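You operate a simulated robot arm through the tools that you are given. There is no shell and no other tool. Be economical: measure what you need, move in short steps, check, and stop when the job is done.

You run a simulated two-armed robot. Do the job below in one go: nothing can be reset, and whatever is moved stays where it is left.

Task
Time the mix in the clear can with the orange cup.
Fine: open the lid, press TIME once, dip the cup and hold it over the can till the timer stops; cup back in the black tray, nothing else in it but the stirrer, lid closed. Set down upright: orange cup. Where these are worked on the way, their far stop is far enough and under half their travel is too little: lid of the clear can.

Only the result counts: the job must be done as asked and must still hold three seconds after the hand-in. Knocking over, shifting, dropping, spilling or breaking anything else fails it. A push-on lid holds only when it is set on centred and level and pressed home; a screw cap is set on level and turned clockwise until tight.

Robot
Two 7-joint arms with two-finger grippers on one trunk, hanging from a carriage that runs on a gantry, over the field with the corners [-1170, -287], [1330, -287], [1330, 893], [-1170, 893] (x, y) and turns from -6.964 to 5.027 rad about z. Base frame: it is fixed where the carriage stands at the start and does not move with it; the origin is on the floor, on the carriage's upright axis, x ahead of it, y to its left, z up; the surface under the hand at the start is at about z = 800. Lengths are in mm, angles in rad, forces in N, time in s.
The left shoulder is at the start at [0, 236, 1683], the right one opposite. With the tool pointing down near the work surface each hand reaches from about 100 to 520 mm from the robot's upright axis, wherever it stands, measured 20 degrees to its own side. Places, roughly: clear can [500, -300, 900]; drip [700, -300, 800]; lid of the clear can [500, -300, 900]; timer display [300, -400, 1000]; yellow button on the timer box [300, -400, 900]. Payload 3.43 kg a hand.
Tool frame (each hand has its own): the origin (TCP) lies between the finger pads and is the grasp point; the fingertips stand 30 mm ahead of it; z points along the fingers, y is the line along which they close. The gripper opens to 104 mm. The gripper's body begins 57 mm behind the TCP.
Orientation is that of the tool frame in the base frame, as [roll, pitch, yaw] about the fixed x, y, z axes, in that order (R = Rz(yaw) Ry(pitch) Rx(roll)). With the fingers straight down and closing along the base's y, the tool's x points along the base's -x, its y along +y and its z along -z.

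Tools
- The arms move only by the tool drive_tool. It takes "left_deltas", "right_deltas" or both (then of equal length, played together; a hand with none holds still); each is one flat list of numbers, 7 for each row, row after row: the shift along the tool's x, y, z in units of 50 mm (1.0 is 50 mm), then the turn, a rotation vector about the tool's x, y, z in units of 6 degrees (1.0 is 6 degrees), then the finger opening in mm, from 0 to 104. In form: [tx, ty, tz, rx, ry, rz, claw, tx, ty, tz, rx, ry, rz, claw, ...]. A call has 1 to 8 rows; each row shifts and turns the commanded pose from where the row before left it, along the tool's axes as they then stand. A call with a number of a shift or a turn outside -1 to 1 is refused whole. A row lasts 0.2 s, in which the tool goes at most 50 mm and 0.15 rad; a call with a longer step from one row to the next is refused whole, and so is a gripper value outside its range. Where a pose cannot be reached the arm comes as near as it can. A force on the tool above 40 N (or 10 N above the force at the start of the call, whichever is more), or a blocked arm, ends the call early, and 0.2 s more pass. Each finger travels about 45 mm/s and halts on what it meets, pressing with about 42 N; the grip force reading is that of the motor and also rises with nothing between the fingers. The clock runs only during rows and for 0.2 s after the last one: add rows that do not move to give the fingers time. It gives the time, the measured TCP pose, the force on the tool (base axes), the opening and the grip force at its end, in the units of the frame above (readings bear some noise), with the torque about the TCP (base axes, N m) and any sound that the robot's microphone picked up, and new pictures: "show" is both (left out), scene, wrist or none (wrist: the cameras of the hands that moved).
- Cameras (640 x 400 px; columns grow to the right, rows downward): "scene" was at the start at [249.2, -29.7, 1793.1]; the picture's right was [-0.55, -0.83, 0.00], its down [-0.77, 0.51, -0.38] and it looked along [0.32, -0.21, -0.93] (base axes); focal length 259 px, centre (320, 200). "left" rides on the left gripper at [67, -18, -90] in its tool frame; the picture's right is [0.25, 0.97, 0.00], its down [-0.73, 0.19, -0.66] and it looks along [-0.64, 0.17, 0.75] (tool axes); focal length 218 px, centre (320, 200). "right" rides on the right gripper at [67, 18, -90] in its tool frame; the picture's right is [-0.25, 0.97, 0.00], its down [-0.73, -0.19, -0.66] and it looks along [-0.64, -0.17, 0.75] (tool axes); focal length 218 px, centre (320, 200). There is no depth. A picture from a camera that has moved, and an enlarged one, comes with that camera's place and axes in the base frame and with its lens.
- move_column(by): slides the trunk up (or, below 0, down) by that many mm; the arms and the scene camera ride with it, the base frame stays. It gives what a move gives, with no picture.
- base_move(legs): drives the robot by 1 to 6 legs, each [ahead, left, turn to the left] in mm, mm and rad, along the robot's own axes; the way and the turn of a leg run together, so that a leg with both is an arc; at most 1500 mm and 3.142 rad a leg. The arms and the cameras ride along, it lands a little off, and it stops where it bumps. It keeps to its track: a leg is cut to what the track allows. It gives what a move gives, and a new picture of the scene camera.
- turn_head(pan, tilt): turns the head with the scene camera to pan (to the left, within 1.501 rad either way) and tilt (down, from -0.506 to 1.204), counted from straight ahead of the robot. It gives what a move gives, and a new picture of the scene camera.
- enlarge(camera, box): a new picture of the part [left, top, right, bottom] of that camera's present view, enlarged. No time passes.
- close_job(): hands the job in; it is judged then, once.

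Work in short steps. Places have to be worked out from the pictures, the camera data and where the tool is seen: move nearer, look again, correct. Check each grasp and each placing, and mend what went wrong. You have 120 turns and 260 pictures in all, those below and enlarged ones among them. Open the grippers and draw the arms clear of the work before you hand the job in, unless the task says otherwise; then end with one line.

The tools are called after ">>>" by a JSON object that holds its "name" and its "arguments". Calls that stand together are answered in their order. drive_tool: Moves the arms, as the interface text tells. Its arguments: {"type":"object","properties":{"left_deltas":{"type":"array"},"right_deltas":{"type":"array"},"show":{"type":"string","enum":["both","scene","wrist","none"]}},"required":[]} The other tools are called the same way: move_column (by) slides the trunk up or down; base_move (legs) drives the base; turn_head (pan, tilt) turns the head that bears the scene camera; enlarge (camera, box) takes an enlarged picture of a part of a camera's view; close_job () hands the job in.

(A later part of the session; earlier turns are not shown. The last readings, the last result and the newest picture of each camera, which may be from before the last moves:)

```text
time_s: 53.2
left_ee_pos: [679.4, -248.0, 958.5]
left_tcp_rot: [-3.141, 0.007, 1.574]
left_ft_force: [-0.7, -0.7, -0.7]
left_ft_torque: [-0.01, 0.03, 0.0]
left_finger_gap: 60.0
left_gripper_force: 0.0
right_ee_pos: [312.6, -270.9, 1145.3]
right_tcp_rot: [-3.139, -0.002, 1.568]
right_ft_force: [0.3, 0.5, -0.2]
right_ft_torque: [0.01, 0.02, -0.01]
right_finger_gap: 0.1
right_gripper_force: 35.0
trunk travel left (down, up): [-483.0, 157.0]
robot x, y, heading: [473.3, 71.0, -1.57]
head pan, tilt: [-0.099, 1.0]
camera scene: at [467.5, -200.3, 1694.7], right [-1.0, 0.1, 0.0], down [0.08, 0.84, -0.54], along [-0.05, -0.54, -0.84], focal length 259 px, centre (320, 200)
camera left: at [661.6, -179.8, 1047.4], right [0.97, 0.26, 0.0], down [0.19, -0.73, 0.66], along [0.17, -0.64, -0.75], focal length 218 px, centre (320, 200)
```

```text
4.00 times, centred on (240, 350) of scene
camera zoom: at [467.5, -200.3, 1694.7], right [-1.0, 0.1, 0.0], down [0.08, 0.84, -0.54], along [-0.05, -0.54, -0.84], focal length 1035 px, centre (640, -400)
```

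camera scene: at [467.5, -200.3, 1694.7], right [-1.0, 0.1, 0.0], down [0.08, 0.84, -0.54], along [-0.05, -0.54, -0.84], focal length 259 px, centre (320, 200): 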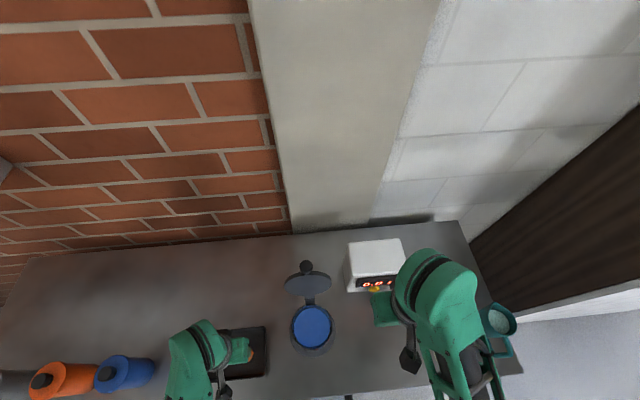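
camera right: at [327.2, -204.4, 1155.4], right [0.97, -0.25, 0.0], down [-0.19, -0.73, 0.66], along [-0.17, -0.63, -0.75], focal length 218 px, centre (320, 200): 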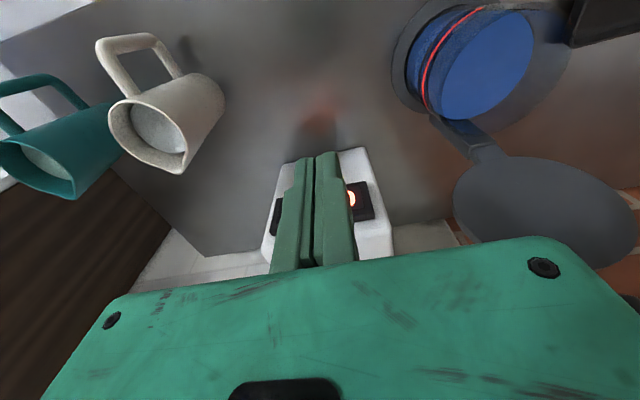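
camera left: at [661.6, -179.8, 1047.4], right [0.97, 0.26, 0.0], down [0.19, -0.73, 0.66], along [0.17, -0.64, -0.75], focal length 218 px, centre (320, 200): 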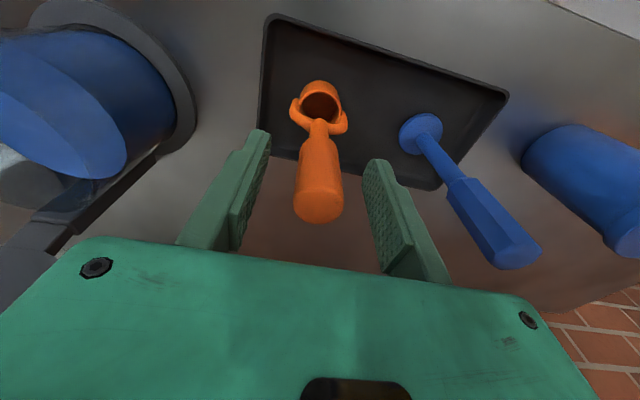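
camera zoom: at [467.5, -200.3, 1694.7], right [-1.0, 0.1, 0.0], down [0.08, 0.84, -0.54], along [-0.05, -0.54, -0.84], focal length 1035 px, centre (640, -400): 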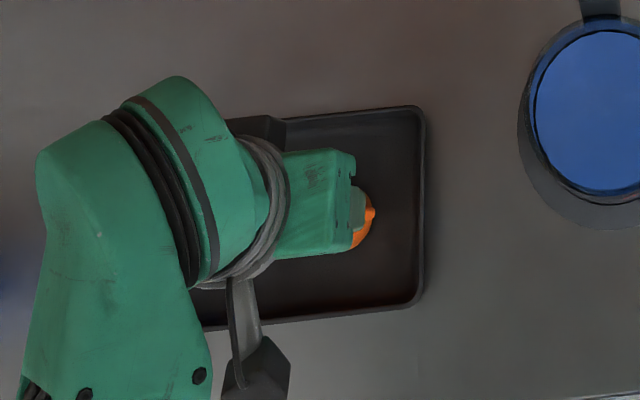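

The handle spans z≈905–970 and is centred between the fingers. I lower 12 mm more and close.

>>> {"name": "drive_tool", "arguments": {"left_deltas": [0, 0, 0.24, 0, 0, 0, 60, 0, 0, 0, 0, 0, 0, 40, 0, 0, 0, 0, 0, 0, 20, 0, 0, 0, 0, 0, 0, 10, 0, 0, 0, 0, 0, 0, 10, 0, 0, 0, 0, 0, 0, 10], "show": "wrist"}}

```text
time_s: 54.6
left_ee_pos: [680.4, -248.2, 946.3]
left_tcp_rot: [3.14, 0.004, 1.574]
left_ft_force: [0.3, 0.3, 0.0]
left_ft_torque: [0.02, -0.04, -0.04]
left_finger_gap: 24.7
left_gripper_force: 42.2
right_ee_pos: [312.2, -272.1, 1146.1]
right_tcp_rot: [-3.14, -0.002, 1.57]
right_ft_force: [0.1, 0.6, 0.2]
right_ft_torque: [-0.01, -0.03, -0.04]
right_finger_gap: 0.0
right_gripper_force: 34.5
trunk travel left (down, up): [-483.0, 157.0]
robot x, y, heading: [472.1, 67.7, -1.564]
head pan, tilt: [-0.099, 1.0]
camera left: at [661.8, -179.5, 1036.0], right [0.97, 0.26, 0.0], down [0.19, -0.73, 0.66], along [0.17, -0.64, -0.75], focal length 218 px, centre (320, 200)
```

left: 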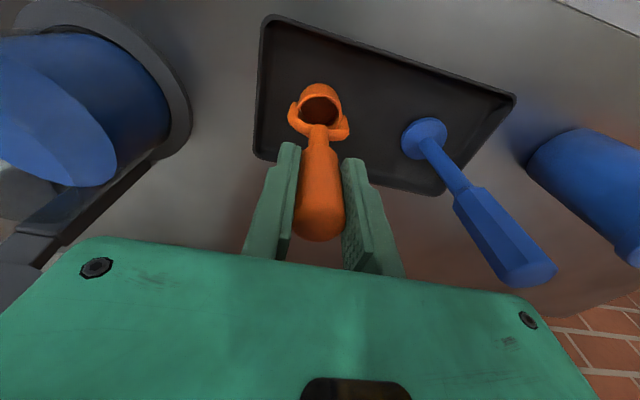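

The handle is gripped at 24.7 mm. I lift the cup straight up and check that it hangs upright.

>>> {"name": "drive_tool", "arguments": {"left_deltas": [0, 0, -0.4, 0, 0, 0, 10, 0, 0, -0.8, 0, 0, 0, 10, 0, 0, -0.8, 0, 0, 0, 10, 0, 0, -0.8, 0, 0, 0, 10, 0, 0, -0.5, 0, 0, 0, 10, 0, 0, 0, 0, 0, 0, 10], "show": "both"}}

>>> {"name": "enlarge", "arguments": {"camera": "right", "box": [0, 0, 640, 400]}}

```text
time_s: 56.0
left_ee_pos: [679.2, -245.4, 1112.6]
left_tcp_rot: [3.14, 0.007, 1.573]
left_ft_force: [0.7, -0.9, -0.7]
left_ft_torque: [0.02, -0.01, 0.01]
left_finger_gap: 24.7
left_gripper_force: 42.6
right_ee_pos: [311.2, -272.0, 1144.8]
right_tcp_rot: [-3.14, -0.001, 1.569]
right_ft_force: [0.8, -0.4, 0.6]
right_ft_torque: [-0.03, 0.02, 0.01]
right_finger_gap: 0.0
right_gripper_force: 34.9
trunk travel left (down, up): [-483.0, 157.0]
robot x, y, heading: [475.1, 66.4, -1.573]
head pan, tilt: [-0.099, 1.0]
camera scene: at [467.5, -200.3, 1694.7], right [-1.0, 0.1, 0.0], down [0.08, 0.84, -0.54], along [-0.05, -0.54, -0.84], focal length 259 px, centre (320, 200)
camera left: at [662.2, -178.7, 1203.2], right [0.97, 0.26, 0.0], down [0.19, -0.73, 0.66], along [0.17, -0.64, -0.75], focal length 218 px, centre (320, 200)
```

scene: 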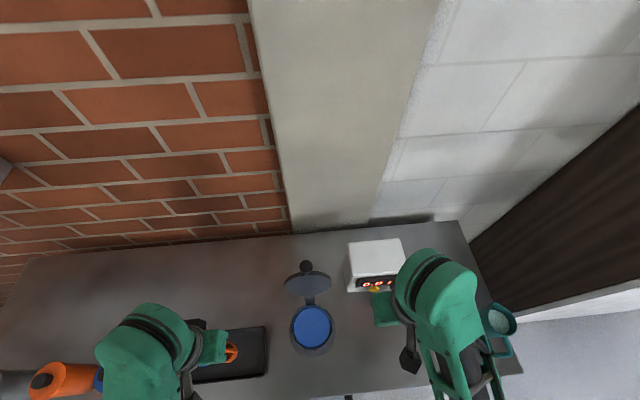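
left: 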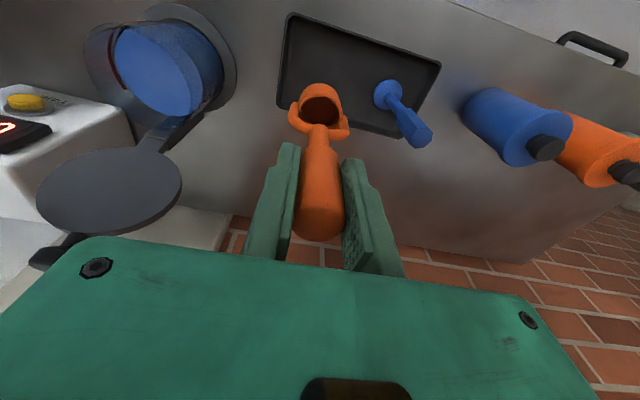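

```text
1.00 times, centred on (320, 200) of right (not enlarged: the box is as wide or as high as the picture)
camera zoom: at [328.1, -204.8, 1235.3], right [0.97, -0.25, 0.0], down [-0.19, -0.73, 0.66], along [-0.17, -0.63, -0.75], focal length 218 px, centre (320, 200)
```

zoom: 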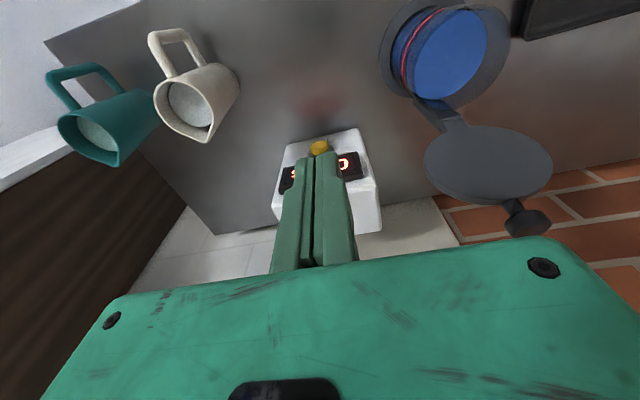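

The cup hangs upright. The button is at about (280, -381, 884). I bring the closed right fingers down in front of it, vertical, with the tips just below its centre.

>>> {"name": "drive_tool", "arguments": {"right_deltas": [-0.19, -0.124, 0.96, 0, 0, 0, 0, -0.19, -0.124, 0.96, 0, 0, 0, 0, -0.19, -0.124, 0.96, 0, 0, 0, 0, -0.19, -0.124, 0.96, 0, 0, 0, 0, -0.19, -0.124, 0.96, 0, 0, 0, 0, 0, 0, 0, 0, 0, 0, 0], "show": "both"}}

>>> {"name": "enlarge", "arguments": {"camera": "scene", "box": [320, 220, 440, 330]}}

>>> {"name": "enlarge", "arguments": {"camera": "right", "box": [220, 80, 420, 280]}}

```text
time_s: 57.4
left_ee_pos: [680.5, -246.6, 1113.0]
left_tcp_rot: [3.141, 0.005, 1.573]
left_ft_force: [-0.3, 0.3, -0.8]
left_ft_torque: [0.0, 0.0, 0.01]
left_finger_gap: 24.8
left_gripper_force: 42.0
right_ee_pos: [277.8, -323.5, 906.6]
right_tcp_rot: [-3.138, -0.003, 1.569]
right_ft_force: [0.5, 0.2, 0.0]
right_ft_torque: [-0.02, -0.02, 0.02]
right_finger_gap: 0.3
right_gripper_force: 35.4
trunk travel left (down, up): [-483.0, 157.0]
robot x, y, heading: [473.6, 67.9, -1.57]
head pan, tilt: [-0.099, 1.0]
camera scene: at [467.5, -200.3, 1694.7], right [-1.0, 0.1, 0.0], down [0.08, 0.84, -0.54], along [-0.05, -0.54, -0.84], focal length 259 px, centre (320, 200)
camera right: at [293.5, -255.8, 996.0], right [0.97, -0.25, 0.0], down [-0.19, -0.73, 0.66], along [-0.17, -0.63, -0.75], focal length 218 px, centre (320, 200)
```

scene: 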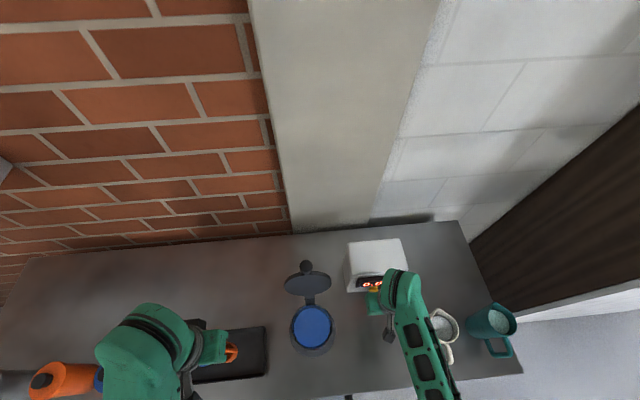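
right: 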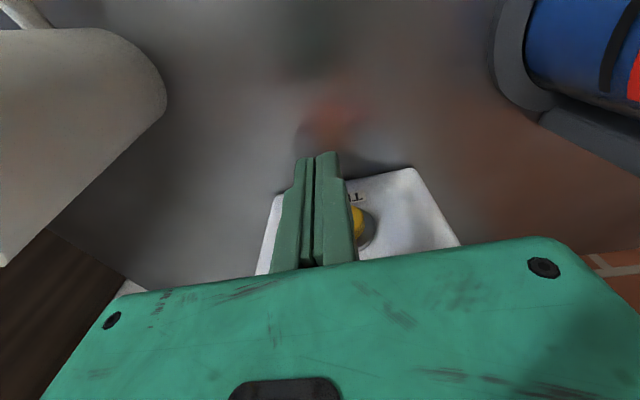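

```text
3.64 times, centred on (380, 275) of scene
camera zoom: at [467.5, -200.3, 1694.7], right [-1.0, 0.1, 0.0], down [0.08, 0.84, -0.54], along [-0.05, -0.54, -0.84], focal length 941 px, centre (102, -73)
```

zoom: 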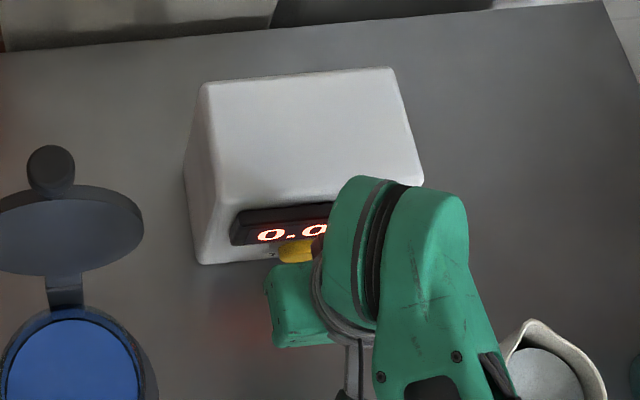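

```text
2.00 times, centred on (320, 180) of right
camera zoom: at [293.5, -255.8, 996.0], right [0.97, -0.25, 0.0], down [-0.19, -0.73, 0.66], along [-0.17, -0.63, -0.75], focal length 436 px, centre (320, 240)
```

zoom: 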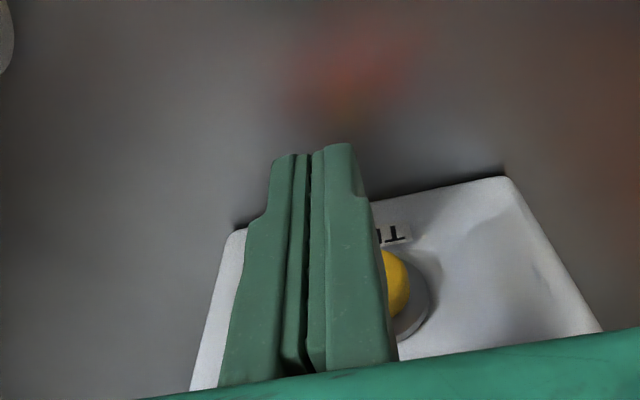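

The button centre is nearer x≈283, so I shift 5 mm and close the distance to about y = -357, still short of contact.

>>> {"name": "drive_tool", "arguments": {"right_deltas": [-0.35, 0.1, 0, 0, 0, 0, 0, -0.3, 0, 0, 0, 0, 0, 0, 0, 0, 0, 0, 0, 0, 0], "show": "wrist"}}

>>> {"name": "enlarge", "arguments": {"camera": "scene", "box": [320, 220, 440, 330]}}

>>> {"name": "enlarge", "arguments": {"camera": "left", "box": [0, 60, 160, 200]}}

```text
time_s: 57.9
left_ee_pos: [679.0, -245.4, 1113.4]
left_tcp_rot: [-3.141, 0.006, 1.572]
left_ft_force: [0.9, 0.0, -1.3]
left_ft_torque: [0.01, 0.0, -0.01]
left_finger_gap: 24.6
left_gripper_force: 41.6
right_ee_pos: [282.2, -338.9, 904.9]
right_tcp_rot: [-3.142, -0.007, 1.568]
right_ft_force: [-0.6, 5.7, 1.9]
right_ft_torque: [-0.48, -0.08, 0.04]
right_finger_gap: 0.0
right_gripper_force: 34.7
trunk travel left (down, up): [-483.0, 157.0]
robot x, y, heading: [472.8, 67.2, -1.57]
head pan, tilt: [-0.099, 1.0]
stopped in row 2 (right hand): the force on the tool passed its limit at 60 N (the readings are from after the stop); the commanded pose is now the measured one
camera right: at [298.6, -271.6, 994.8], right [0.97, -0.26, 0.0], down [-0.19, -0.73, 0.65], along [-0.17, -0.63, -0.76], focal length 218 px, centre (320, 200)
```

right: 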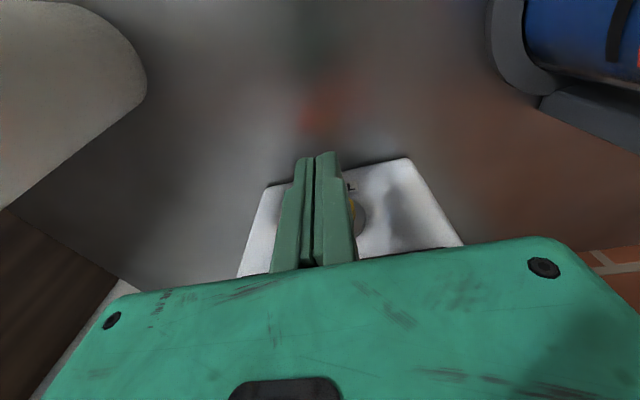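

```text
3.64 times, centred on (380, 275) of scene
camera zoom: at [467.2, -199.8, 1694.6], right [-1.0, 0.1, 0.0], down [0.08, 0.84, -0.54], along [-0.05, -0.54, -0.84], focal length 941 px, centre (102, -73)
```

zoom: 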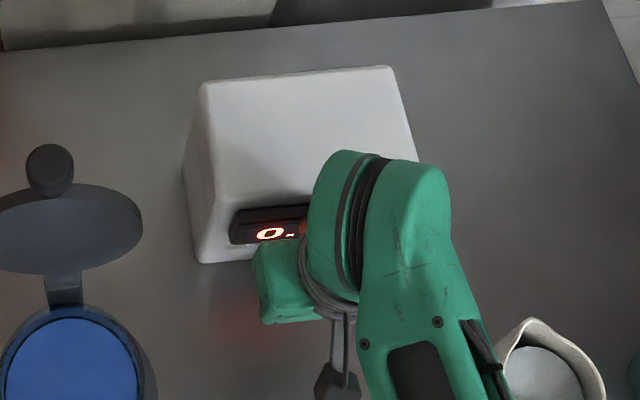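

```text
2.86 times, centred on (80, 130) of left
camera zoom: at [662.1, -178.3, 1203.1], right [0.97, 0.25, 0.0], down [0.19, -0.73, 0.66], along [0.17, -0.64, -0.75], focal length 624 px, centre (1006, 400)
```

zoom: 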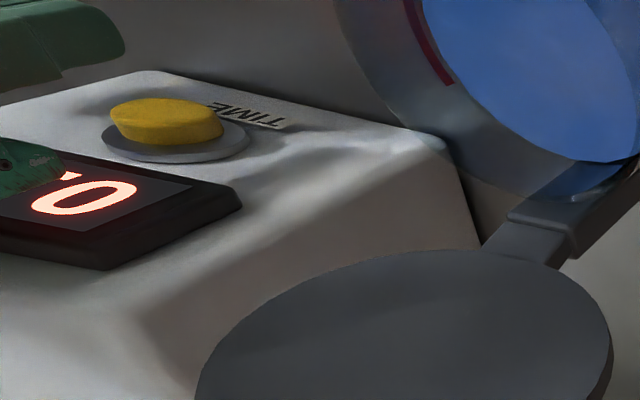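

The call stopped at 60 N. The torque sign says the contact is about 80 mm above the TCP, so the gripper body met the display and not the button. I back off at once and remeasure.

>>> {"name": "drive_tool", "arguments": {"right_deltas": [0.6, 0, 0, 0, 0, 0, 0, 0.6, -0.8, -0.2, 0, 0, 0, 0, 0.6, -0.8, -0.2, 0, 0, 0, 0, 0, -0.8, -0.2, 0, 0, 0, 0], "show": "both"}}

>>> {"name": "enlarge", "arguments": {"camera": "scene", "box": [320, 220, 440, 330]}}

>>> {"name": "enlarge", "arguments": {"camera": "right", "box": [340, 100, 580, 290]}}

```text
refused: row 2 steps farther than a row can; nothing moved
```

```text
3.64 times, centred on (380, 275) of scene
camera zoom: at [467.2, -199.8, 1694.6], right [-1.0, 0.1, 0.0], down [0.08, 0.84, -0.54], along [-0.05, -0.54, -0.84], focal length 941 px, centre (102, -73)
```

zoom: 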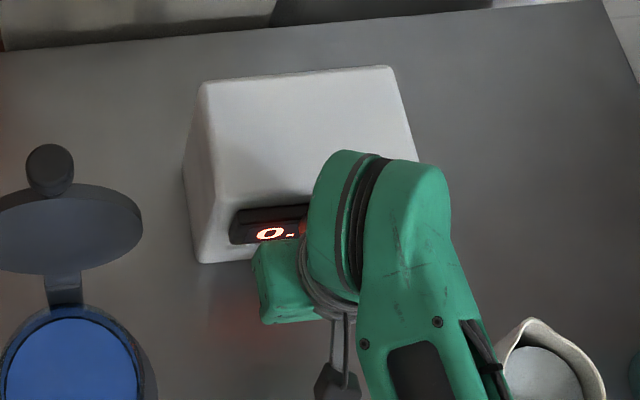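

```text
2.11 times, centred on (460, 195) of right
camera zoom: at [298.6, -271.6, 994.8], right [0.97, -0.26, 0.0], down [-0.19, -0.73, 0.65], along [-0.17, -0.63, -0.76], focal length 460 px, centre (25, 210)
```

zoom: 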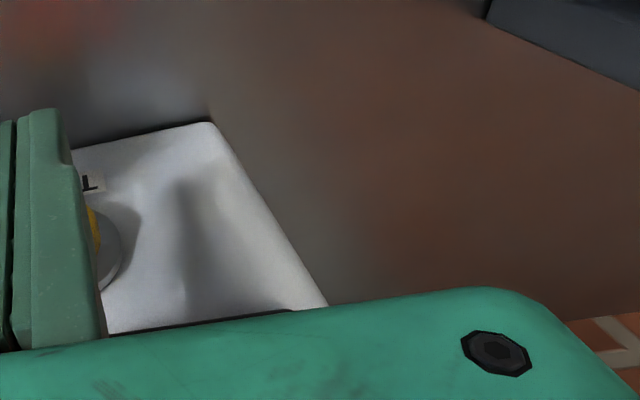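

I repeat the retreat with steps within the limit.

>>> {"name": "drive_tool", "arguments": {"right_deltas": [0.6, 0, 0, 0, 0, 0, 0, 0.6, -0.6, -0.2, 0, 0, 0, 0, 0.6, -0.6, -0.2, 0, 0, 0, 0, 0, -0.8, -0.2, 0, 0, 0, 0], "show": "both"}}

>>> {"name": "enlarge", "arguments": {"camera": "scene", "box": [320, 220, 440, 330]}}

>>> {"name": "enlarge", "arguments": {"camera": "right", "box": [340, 100, 580, 290]}}

```text
time_s: 58.9
left_ee_pos: [679.3, -246.8, 1113.1]
left_tcp_rot: [-3.141, 0.007, 1.572]
left_ft_force: [0.2, -0.1, -0.6]
left_ft_torque: [-0.01, -0.01, 0.01]
left_finger_gap: 24.9
left_gripper_force: 42.0
right_ee_pos: [181.4, -248.3, 934.8]
right_tcp_rot: [3.139, -0.004, 1.569]
right_ft_force: [-1.1, -0.4, 0.6]
right_ft_torque: [-0.02, -0.03, 0.0]
right_finger_gap: 0.0
right_gripper_force: 34.8
trunk travel left (down, up): [-483.0, 157.0]
robot x, y, heading: [475.6, 64.1, -1.568]
head pan, tilt: [-0.099, 1.0]
camera scene: at [467.2, -200.4, 1694.7], right [-1.0, 0.1, 0.0], down [0.08, 0.84, -0.54], along [-0.05, -0.54, -0.84], focal length 259 px, centre (320, 200)
camera right: at [197.1, -181.8, 1025.6], right [0.97, -0.25, 0.0], down [-0.19, -0.73, 0.65], along [-0.17, -0.63, -0.76], focal length 218 px, centre (320, 200)
```

scene: 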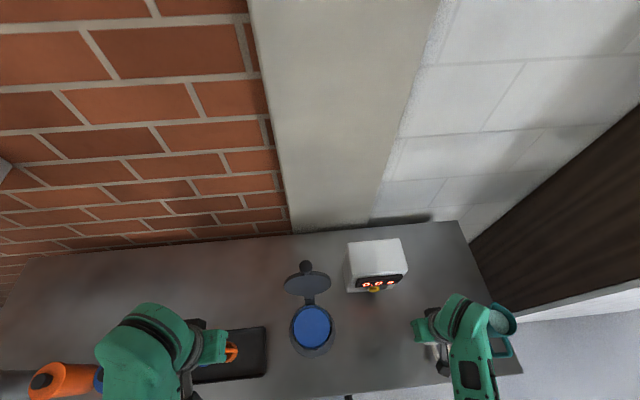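
right: 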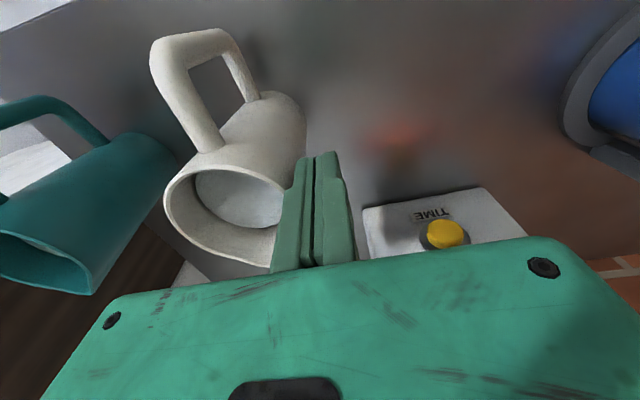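

```text
3.64 times, centred on (380, 275) of scene
camera zoom: at [467.2, -200.4, 1694.7], right [-1.0, 0.1, 0.0], down [0.08, 0.84, -0.54], along [-0.05, -0.54, -0.84], focal length 941 px, centre (102, -73)
```

zoom: 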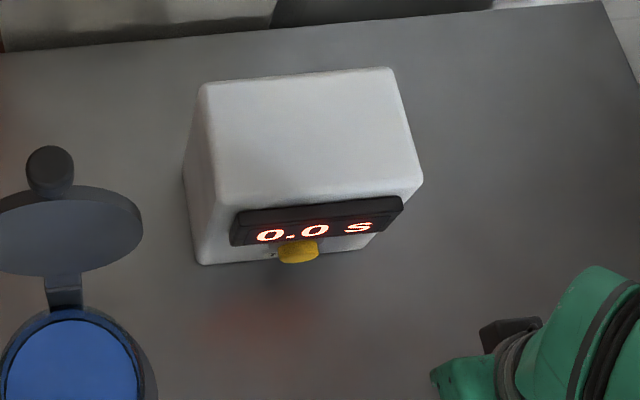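

```text
2.11 times, centred on (460, 195) of right
camera zoom: at [197.1, -181.8, 1025.6], right [0.97, -0.25, 0.0], down [-0.19, -0.73, 0.65], along [-0.17, -0.63, -0.76], focal length 460 px, centre (25, 210)
```

zoom: 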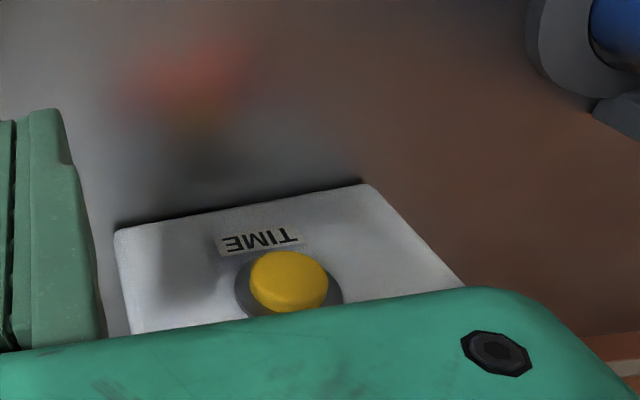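

The new sight lines put the button at (281, -385, 874) and the display at z≈952 on an almost upright face. So I must press with a tilted hand from below the display. I move the right hand away from the mug, up and over, then tilt it about 42°.

>>> {"name": "drive_tool", "arguments": {"right_deltas": [0, 0, -0.8, 0, 0, 0, 0, 0, 0.69, -0.5, 0, 0, 0, 0, 0, 0.69, -0.5, 0, 0, 0, 0, 0, 0.69, -0.5, 0, 0, 0, 0, 0, 0, 0, 0, -1, 0, 0, 0, 0, 0, 0, -1, 0, 0, 0, 0, 0, 0, -1, 0, 0, 0, 0, 0, 0, -1, 0, 0], "show": "none"}}

>>> {"name": "drive_tool", "arguments": {"right_deltas": [0, 0, 0, 0, -1, 0, 0, 0, 0, 0, 0, -1, 0, 0, 0, 0, 0, 0, -1, 0, 0, 0, 0, 0, 0, 0, 0, 0], "show": "none"}}

>>> {"name": "move_column", "arguments": {"by": -100}}

```text
time_s: 60.7
left_ee_pos: [681.0, -247.1, 1114.0]
left_tcp_rot: [-3.141, 0.005, 1.573]
left_ft_force: [-0.4, 0.3, -0.5]
left_ft_torque: [-0.02, 0.03, -0.02]
left_finger_gap: 24.9
left_gripper_force: 42.2
right_ee_pos: [287.1, -249.0, 1050.9]
right_tcp_rot: [3.14, 0.415, 1.569]
right_ft_force: [-0.1, 0.6, 0.3]
right_ft_torque: [-0.03, 0.02, 0.0]
right_finger_gap: 0.0
right_gripper_force: 35.1
trunk travel left (down, up): [-483.0, 157.0]
robot x, y, heading: [472.8, 65.8, -1.57]
head pan, tilt: [-0.099, 1.0]
```

```text
time_s: 61.7
left_ee_pos: [679.7, -247.1, 1113.1]
left_tcp_rot: [3.14, 0.007, 1.574]
left_ft_force: [-0.2, -0.7, -1.3]
left_ft_torque: [0.0, 0.02, -0.01]
left_finger_gap: 24.4
left_gripper_force: 42.3
right_ee_pos: [271.8, -255.1, 1045.9]
right_tcp_rot: [3.138, 0.675, 1.572]
right_ft_force: [-0.9, 0.0, 0.2]
right_ft_torque: [-0.01, -0.03, -0.02]
right_finger_gap: 0.0
right_gripper_force: 34.8
right hand out of reach, approached as far as the arm can: row 3
trunk travel left (down, up): [-483.0, 157.0]
robot x, y, heading: [471.8, 65.0, -1.571]
head pan, tilt: [-0.099, 1.0]
```

```text
time_s: 63.0
left_ee_pos: [680.2, -247.6, 1012.8]
left_tcp_rot: [3.141, 0.007, 1.573]
left_ft_force: [-1.0, 0.8, -1.4]
left_ft_torque: [-0.01, -0.02, -0.02]
left_finger_gap: 24.9
left_gripper_force: 41.7
right_ee_pos: [271.5, -254.6, 945.5]
right_tcp_rot: [3.139, 0.671, 1.57]
right_ft_force: [-0.1, -0.9, -0.2]
right_ft_torque: [0.01, -0.02, 0.0]
right_finger_gap: 0.1
right_gripper_force: 34.5
trunk travel left (down, up): [-383.0, 257.0]
robot x, y, heading: [473.6, 64.4, -1.569]
head pan, tilt: [-0.099, 1.0]
```

The tilt is 38.5°, which keeps the body about 40 mm clear of the display when the tip meets the button. I move to a pre-press point about 25 mm in front of the button.

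>>> {"name": "drive_tool", "arguments": {"right_deltas": [-0.147, 0.063, 0.564, 0, 0, 0, 0, -0.147, 0.063, 0.564, 0, 0, 0, 0, -0.147, 0.063, 0.564, 0, 0, 0, 0, 0, 0, 0, 0, 0, 0, 0], "show": "both"}}

>>> {"name": "enlarge", "arguments": {"camera": "scene", "box": [320, 220, 440, 330]}}

>>> {"name": "enlarge", "arguments": {"camera": "right", "box": [220, 80, 420, 280]}}

```text
time_s: 64.0
left_ee_pos: [680.3, -247.0, 1014.9]
left_tcp_rot: [3.141, 0.006, 1.573]
left_ft_force: [0.0, 0.0, -2.3]
left_ft_torque: [0.03, -0.01, 0.04]
left_finger_gap: 24.5
left_gripper_force: 41.9
right_ee_pos: [279.7, -323.7, 895.3]
right_tcp_rot: [3.139, 0.672, 1.572]
right_ft_force: [0.8, 0.3, -0.1]
right_ft_torque: [0.0, -0.01, 0.03]
right_finger_gap: 0.0
right_gripper_force: 34.8
trunk travel left (down, up): [-383.0, 257.0]
robot x, y, heading: [468.8, 69.8, -1.569]
head pan, tilt: [-0.099, 1.0]
camera scene: at [467.3, -200.0, 1594.6], right [-1.0, 0.1, 0.0], down [0.08, 0.84, -0.54], along [-0.05, -0.54, -0.84], focal length 259 px, centre (320, 200)
camera right: at [295.5, -214.7, 923.5], right [0.97, -0.19, 0.16], down [-0.19, -0.16, 0.97], along [-0.16, -0.97, -0.2], focal length 218 px, centre (320, 200)
```

scene: 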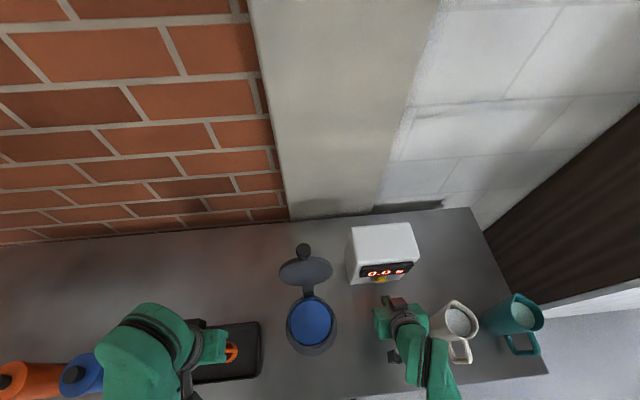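
right: 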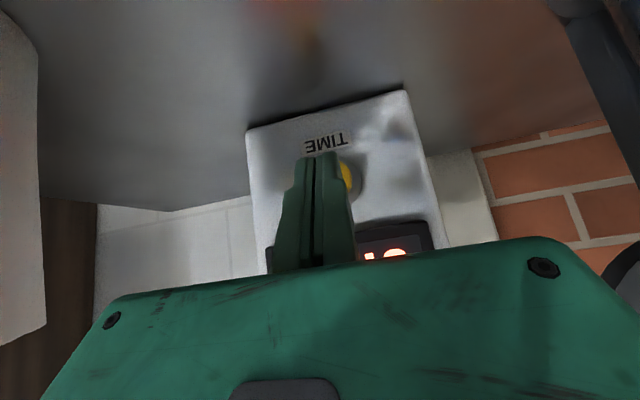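

```text
3.64 times, centred on (380, 275) of scene
camera zoom: at [467.3, -200.0, 1594.6], right [-1.0, 0.1, 0.0], down [0.08, 0.84, -0.54], along [-0.05, -0.54, -0.84], focal length 941 px, centre (102, -73)
```

zoom: 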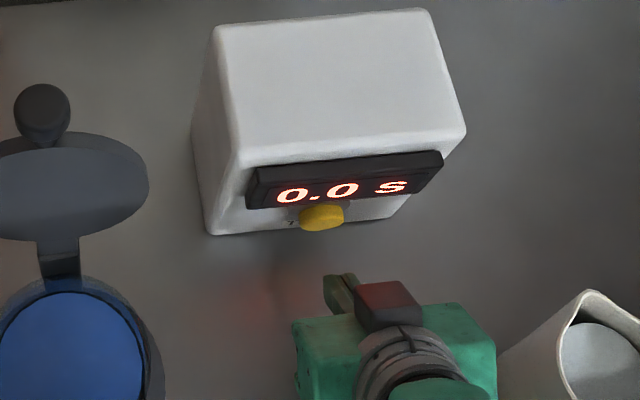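

```text
2.00 times, centred on (320, 180) of right
camera zoom: at [295.5, -214.7, 923.5], right [0.97, -0.19, 0.16], down [-0.19, -0.16, 0.97], along [-0.16, -0.97, -0.2], focal length 436 px, centre (320, 240)
```

zoom: 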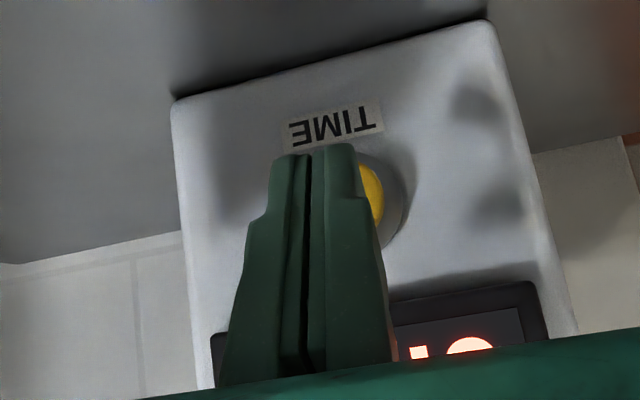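

The tip lines up with the button, in front of and below the display. Before pressing, I bring the dry cup above the can so the dip can follow at once: first up, then across.

>>> {"name": "drive_tool", "arguments": {"left_deltas": [0, 0, -0.75, 0, 0, 0, 10, 0, 0, -0.75, 0, 0, 0, 10, -0.18, -0.79, 0, 0, 0, 0, 10, -0.18, -0.79, 0, 0, 0, 0, 10, -0.18, -0.79, 0, 0, 0, 0, 10, -0.18, -0.79, 0, 0, 0, 0, 10, -0.18, -0.79, 0, 0, 0, 0, 10, 0, 0, 0, 0, 0, 0, 10], "show": "both"}}

>>> {"name": "enlarge", "arguments": {"camera": "scene", "box": [250, 240, 370, 360]}}

>>> {"name": "enlarge", "arguments": {"camera": "left", "box": [220, 40, 420, 260]}}

```text
time_s: 65.8
left_ee_pos: [483.6, -292.3, 1092.5]
left_tcp_rot: [3.141, 0.005, 1.573]
left_ft_force: [-0.1, 0.2, -1.0]
left_ft_torque: [0.03, 0.03, -0.03]
left_finger_gap: 24.7
left_gripper_force: 41.9
right_ee_pos: [280.6, -322.7, 895.2]
right_tcp_rot: [3.138, 0.672, 1.574]
right_ft_force: [0.1, 0.6, -0.6]
right_ft_torque: [0.01, -0.01, 0.02]
right_finger_gap: 0.0
right_gripper_force: 34.7
trunk travel left (down, up): [-383.0, 257.0]
robot x, y, heading: [475.8, 67.3, -1.574]
head pan, tilt: [-0.099, 1.0]
camera scene: at [467.6, -200.1, 1594.6], right [-1.0, 0.1, 0.0], down [0.08, 0.84, -0.54], along [-0.05, -0.54, -0.84], focal length 259 px, centre (320, 200)
camera left: at [464.1, -224.6, 1182.5], right [0.97, 0.25, 0.0], down [0.19, -0.73, 0.66], along [0.17, -0.64, -0.75], focal length 218 px, centre (320, 200)
```

scene: 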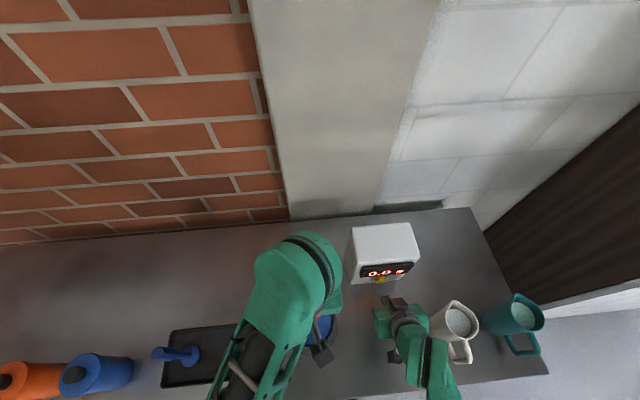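
left: 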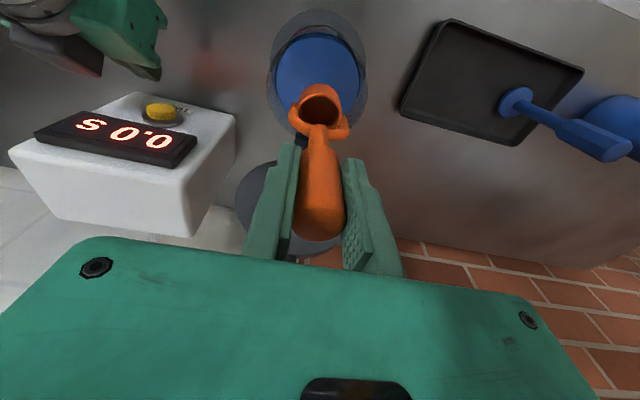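

```text
3.33 times, centred on (310, 300) of scene
camera zoom: at [467.6, -200.1, 1594.6], right [-1.0, 0.1, 0.0], down [0.08, 0.84, -0.54], along [-0.05, -0.54, -0.84], focal length 862 px, centre (353, -133)
```

zoom: 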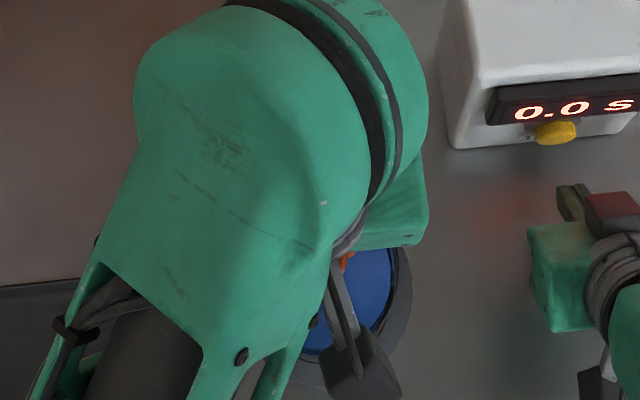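

```text
1.82 times, centred on (320, 150) of left
camera zoom: at [464.1, -224.6, 1182.5], right [0.97, 0.25, 0.0], down [0.19, -0.73, 0.66], along [0.17, -0.64, -0.75], focal length 397 px, centre (320, 291)
```

zoom: 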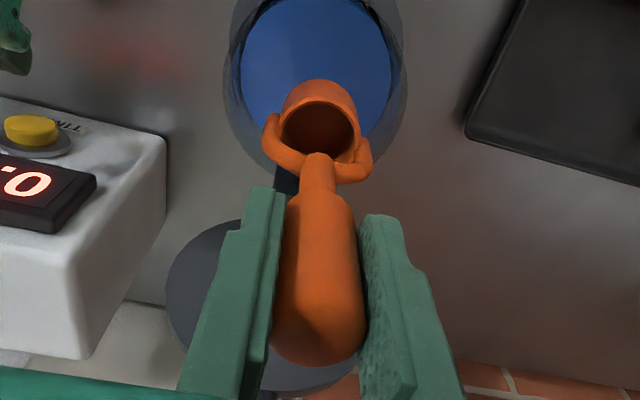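

The cup hangs centred over the can, with mouth at z≈980. Now I press: advance 22 mm towards the button.

>>> {"name": "drive_tool", "arguments": {"right_deltas": [-0.16, 0, 0.185, 0, 0, 0, 0, -0.16, 0, 0.16, 0, 0, 0, 0], "show": "none"}}

>>> {"name": "enlarge", "arguments": {"camera": "scene", "box": [340, 220, 440, 330]}}

```text
time_s: 66.4
left_ee_pos: [483.1, -293.1, 1093.8]
left_tcp_rot: [-3.141, 0.007, 1.571]
left_ft_force: [-0.6, -0.9, -1.2]
left_ft_torque: [-0.01, -0.01, 0.02]
left_finger_gap: 24.7
left_gripper_force: 42.2
right_ee_pos: [282.0, -347.3, 891.1]
right_tcp_rot: [3.138, 0.673, 1.569]
right_ft_force: [0.0, 0.2, -0.5]
right_ft_torque: [-0.03, -0.01, 0.01]
right_finger_gap: 0.2
right_gripper_force: 34.8
trunk travel left (down, up): [-383.0, 257.0]
robot x, y, heading: [470.1, 61.6, -1.569]
head pan, tilt: [-0.099, 1.0]
```

```text
3.64 times, centred on (390, 275) of scene
camera zoom: at [467.4, -200.4, 1594.7], right [-1.0, 0.1, 0.0], down [0.08, 0.84, -0.54], along [-0.05, -0.54, -0.84], focal length 941 px, centre (66, -73)
```

zoom: 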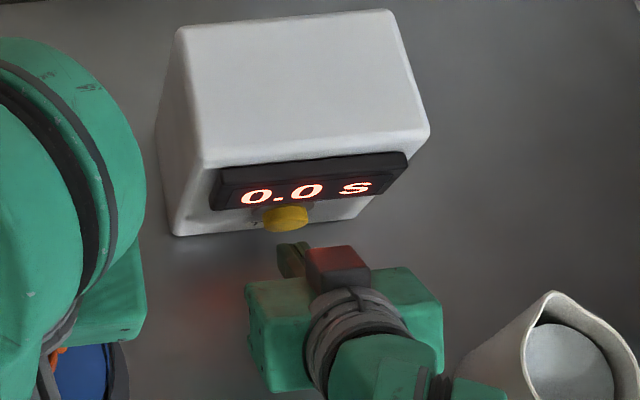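

There's no contact yet, with a gap of about 10 mm left. I advance in 4 mm steps.

>>> {"name": "drive_tool", "arguments": {"right_deltas": [-0.063, 0, 0.05, 0, 0, 0, 0, -0.063, 0, 0.05, 0, 0, 0, 0, -0.063, 0, 0.05, 0, 0, 0, 0], "show": "none"}}

>>> {"name": "enlarge", "arguments": {"camera": "scene", "box": [340, 220, 440, 330]}}

```text
time_s: 67.2
left_ee_pos: [483.5, -293.1, 1095.2]
left_tcp_rot: [-3.14, 0.008, 1.572]
left_ft_force: [0.4, 0.1, -0.7]
left_ft_torque: [0.04, -0.01, 0.0]
left_finger_gap: 24.6
left_gripper_force: 42.4
right_ee_pos: [280.7, -359.4, 889.9]
right_tcp_rot: [3.138, 0.672, 1.57]
right_ft_force: [0.6, 0.3, -0.2]
right_ft_torque: [-0.03, 0.0, -0.01]
right_finger_gap: 0.0
right_gripper_force: 34.8
trunk travel left (down, up): [-383.0, 257.0]
robot x, y, heading: [475.0, 67.6, -1.57]
head pan, tilt: [-0.099, 1.0]
```

```text
3.64 times, centred on (390, 275) of scene
camera zoom: at [467.4, -200.3, 1594.7], right [-1.0, 0.1, 0.0], down [0.08, 0.84, -0.54], along [-0.05, -0.54, -0.84], focal length 941 px, centre (66, -73)
```

zoom: 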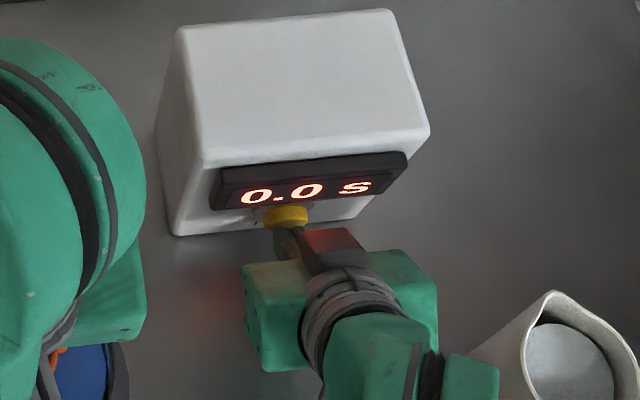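

The tip is almost at the button. I continue in 3 mm steps and watch the force and the display.

>>> {"name": "drive_tool", "arguments": {"right_deltas": [-0.047, 0, 0.037, 0, 0, 0, 0, -0.047, 0, 0.037, 0, 0, 0, 0], "show": "none"}}

>>> {"name": "enlarge", "arguments": {"camera": "scene", "box": [340, 220, 440, 330]}}

```text
time_s: 67.8
left_ee_pos: [482.3, -292.2, 1094.1]
left_tcp_rot: [3.14, 0.006, 1.572]
left_ft_force: [-0.4, 0.0, -1.8]
left_ft_torque: [-0.01, -0.03, 0.0]
left_finger_gap: 24.6
left_gripper_force: 42.2
right_ee_pos: [282.3, -363.5, 891.2]
right_tcp_rot: [3.138, 0.67, 1.57]
right_ft_force: [-0.8, 4.9, 0.6]
right_ft_torque: [0.04, 0.04, 0.0]
right_finger_gap: 6.0
right_gripper_force: 35.1
trunk travel left (down, up): [-383.0, 257.0]
robot x, y, heading: [475.1, 64.5, -1.57]
head pan, tilt: [-0.099, 1.0]
heard: click
```

```text
3.64 times, centred on (390, 275) of scene
camera zoom: at [467.4, -199.8, 1594.5], right [-1.0, 0.1, 0.0], down [0.08, 0.84, -0.54], along [-0.05, -0.54, -0.84], focal length 941 px, centre (66, -73)
```

zoom: 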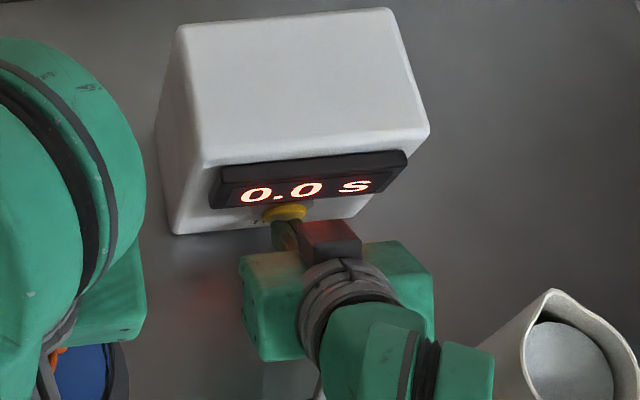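

A click was heard: TIME is pressed once. I draw the right hand straight back while lowering the cup into the mix.

>>> {"name": "drive_tool", "arguments": {"right_deltas": [0.47, 0, -0.373, 0, 0, 0, 0, 0.47, 0, -0.373, 0, 0, 0, 0, 0, 0, 0, 0, 0, 0, 0, 0, 0, 0, 0, 0, 0, 0, 0, 0, 0, 0, 0, 0, 0], "left_deltas": [0, 0, 0.5, 0, 0, 0, 10, 0, 0, 0.5, 0, 0, 0, 10, 0, 0, 0.5, 0, 0, 0, 10, 0, 0, 0.4, 0, 0, 0, 10, 0, 0, 0.2, 0, 0, 0, 10], "show": "both"}}

>>> {"name": "enlarge", "arguments": {"camera": "left", "box": [220, 40, 420, 260]}}

>>> {"name": "enlarge", "arguments": {"camera": "scene", "box": [250, 240, 440, 360]}}

```text
time_s: 69.0
left_ee_pos: [482.6, -291.7, 985.8]
left_tcp_rot: [3.141, 0.008, 1.573]
left_ft_force: [0.4, -0.2, -1.5]
left_ft_torque: [0.0, -0.01, 0.02]
left_finger_gap: 24.6
left_gripper_force: 41.6
right_ee_pos: [275.6, -308.3, 895.2]
right_tcp_rot: [3.136, 0.67, 1.572]
right_ft_force: [-0.6, 0.5, 0.7]
right_ft_torque: [0.0, -0.01, -0.04]
right_finger_gap: 0.0
right_gripper_force: 34.9
right hand out of reach, approached as far as the arm can: row 2
trunk travel left (down, up): [-383.0, 257.0]
robot x, y, heading: [474.5, 68.7, -1.569]
head pan, tilt: [-0.099, 1.0]
camera scene: at [467.4, -200.3, 1594.7], right [-1.0, 0.1, 0.0], down [0.08, 0.84, -0.54], along [-0.05, -0.54, -0.84], focal length 259 px, centre (320, 200)
camera right: at [291.3, -199.7, 921.8], right [0.97, -0.19, 0.16], down [-0.19, -0.16, 0.97], along [-0.16, -0.97, -0.2], focal length 218 px, centre (320, 200)
camera left: at [464.4, -225.6, 1074.1], right [0.97, 0.25, 0.0], down [0.19, -0.72, 0.66], along [0.17, -0.64, -0.75], focal length 218 px, centre (320, 200)
```

scene: 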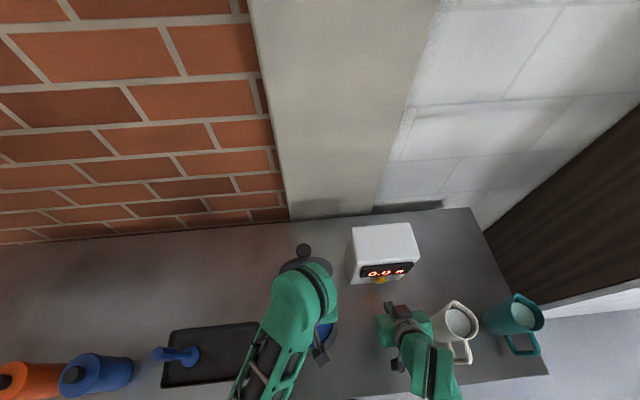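
right: 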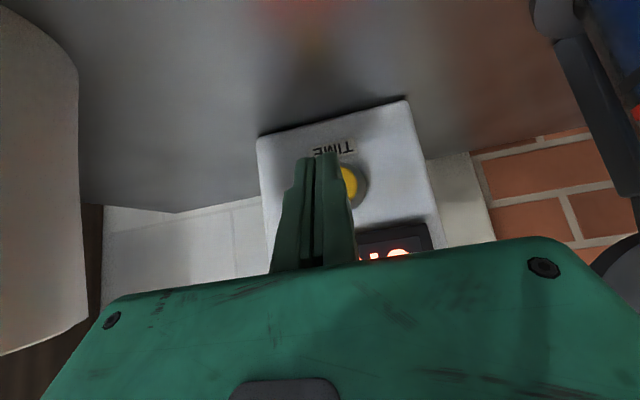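
left: 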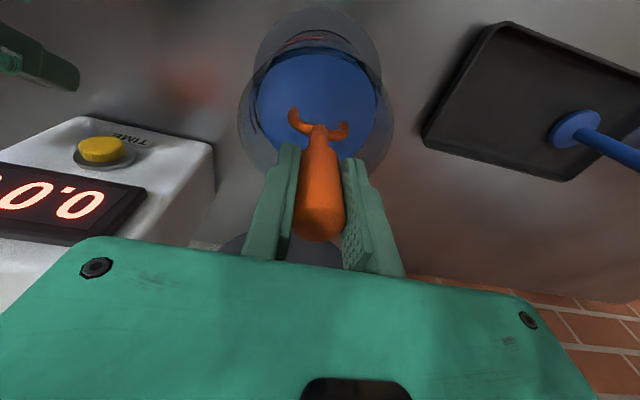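

```text
1.82 times, centred on (320, 150) of left
camera zoom: at [464.4, -225.6, 1074.1], right [0.97, 0.25, 0.0], down [0.19, -0.72, 0.66], along [0.17, -0.64, -0.75], focal length 397 px, centre (320, 291)
```

zoom: 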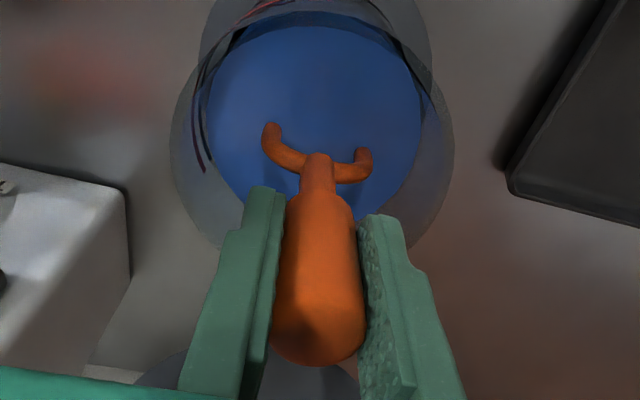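

```text
3.33 times, centred on (345, 300) of scene
camera zoom: at [467.4, -200.3, 1594.7], right [-1.0, 0.1, 0.0], down [0.08, 0.84, -0.54], along [-0.05, -0.54, -0.84], focal length 862 px, centre (237, -133)
```

zoom: 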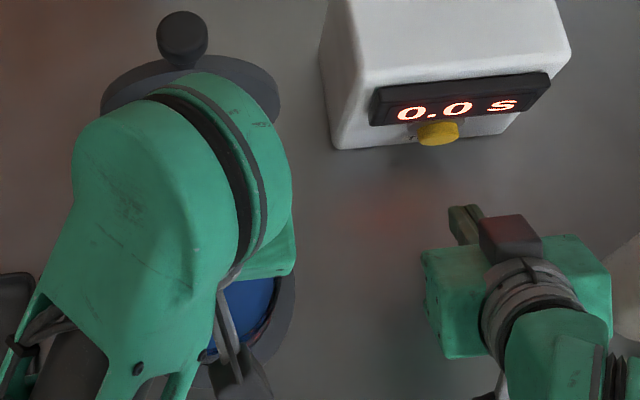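

The cup's mouth is under the mix, with only the bail showing. I sink it slightly more, let it fill, then lift it to just above the surface.

>>> {"name": "drive_tool", "arguments": {"left_deltas": [0, 0, 0.12, 0, 0, 0, 10, 0, 0, 0, 0, 0, 0, 10, 0, 0, 0, 0, 0, 0, 10, 0, 0, 0, 0, 0, 0, 10], "show": "none"}}

>>> {"name": "drive_tool", "arguments": {"left_deltas": [0, 0, -0.3, 0, 0, 0, 10, 0, 0, -0.4, 0, 0, 0, 10, 0, 0, -0.4, 0, 0, 0, 10, 0, 0, -0.35, 0, 0, 0, 10, 0, 0, -0.2, 0, 0, 0, 10, 0, 0, 0, 0, 0, 0, 10], "show": "both"}}

>>> {"name": "enlarge", "arguments": {"camera": "scene", "box": [250, 240, 440, 360]}}

```text
time_s: 70.0
left_ee_pos: [482.7, -292.4, 980.1]
left_tcp_rot: [3.141, 0.006, 1.573]
left_ft_force: [-0.8, -0.6, -1.4]
left_ft_torque: [0.04, 0.01, 0.0]
left_finger_gap: 24.9
left_gripper_force: 41.9
right_ee_pos: [274.7, -307.3, 894.3]
right_tcp_rot: [3.136, 0.67, 1.571]
right_ft_force: [-1.0, -0.1, 0.5]
right_ft_torque: [-0.03, -0.02, 0.02]
right_finger_gap: 0.0
right_gripper_force: 35.0
trunk travel left (down, up): [-383.0, 257.0]
robot x, y, heading: [474.9, 66.5, -1.574]
head pan, tilt: [-0.099, 1.0]
```

```text
time_s: 71.4
left_ee_pos: [482.4, -291.0, 1059.3]
left_tcp_rot: [3.141, 0.006, 1.573]
left_ft_force: [-0.7, -0.4, -1.2]
left_ft_torque: [0.03, 0.0, -0.01]
left_finger_gap: 24.8
left_gripper_force: 42.1
right_ee_pos: [277.5, -307.2, 893.1]
right_tcp_rot: [3.135, 0.671, 1.573]
right_ft_force: [-0.6, 0.6, -0.8]
right_ft_torque: [0.02, 0.04, 0.01]
right_finger_gap: 0.0
right_gripper_force: 34.7
trunk travel left (down, up): [-383.0, 257.0]
robot x, y, heading: [472.6, 67.3, -1.568]
head pan, tilt: [-0.099, 1.0]
camera scene: at [467.4, -200.3, 1594.7], right [-1.0, 0.1, 0.0], down [0.08, 0.84, -0.54], along [-0.05, -0.54, -0.84], focal length 259 px, centre (320, 200)
camera left: at [464.8, -222.9, 1149.1], right [0.97, 0.25, 0.0], down [0.19, -0.73, 0.66], along [0.17, -0.64, -0.75], focal length 218 px, centre (320, 200)
```

scene: 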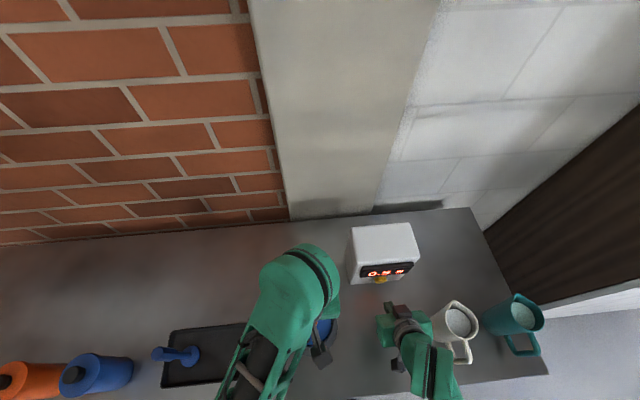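
left: 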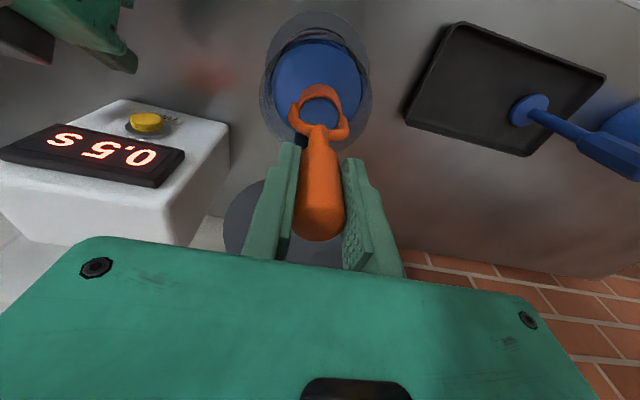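

```text
3.33 times, centred on (345, 300) of scene
camera zoom: at [467.4, -200.3, 1594.7], right [-1.0, 0.1, 0.0], down [0.08, 0.84, -0.54], along [-0.05, -0.54, -0.84], focal length 862 px, centre (237, -133)
```

zoom: 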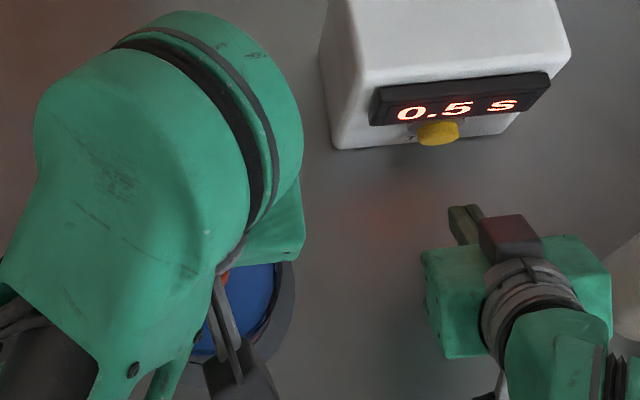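

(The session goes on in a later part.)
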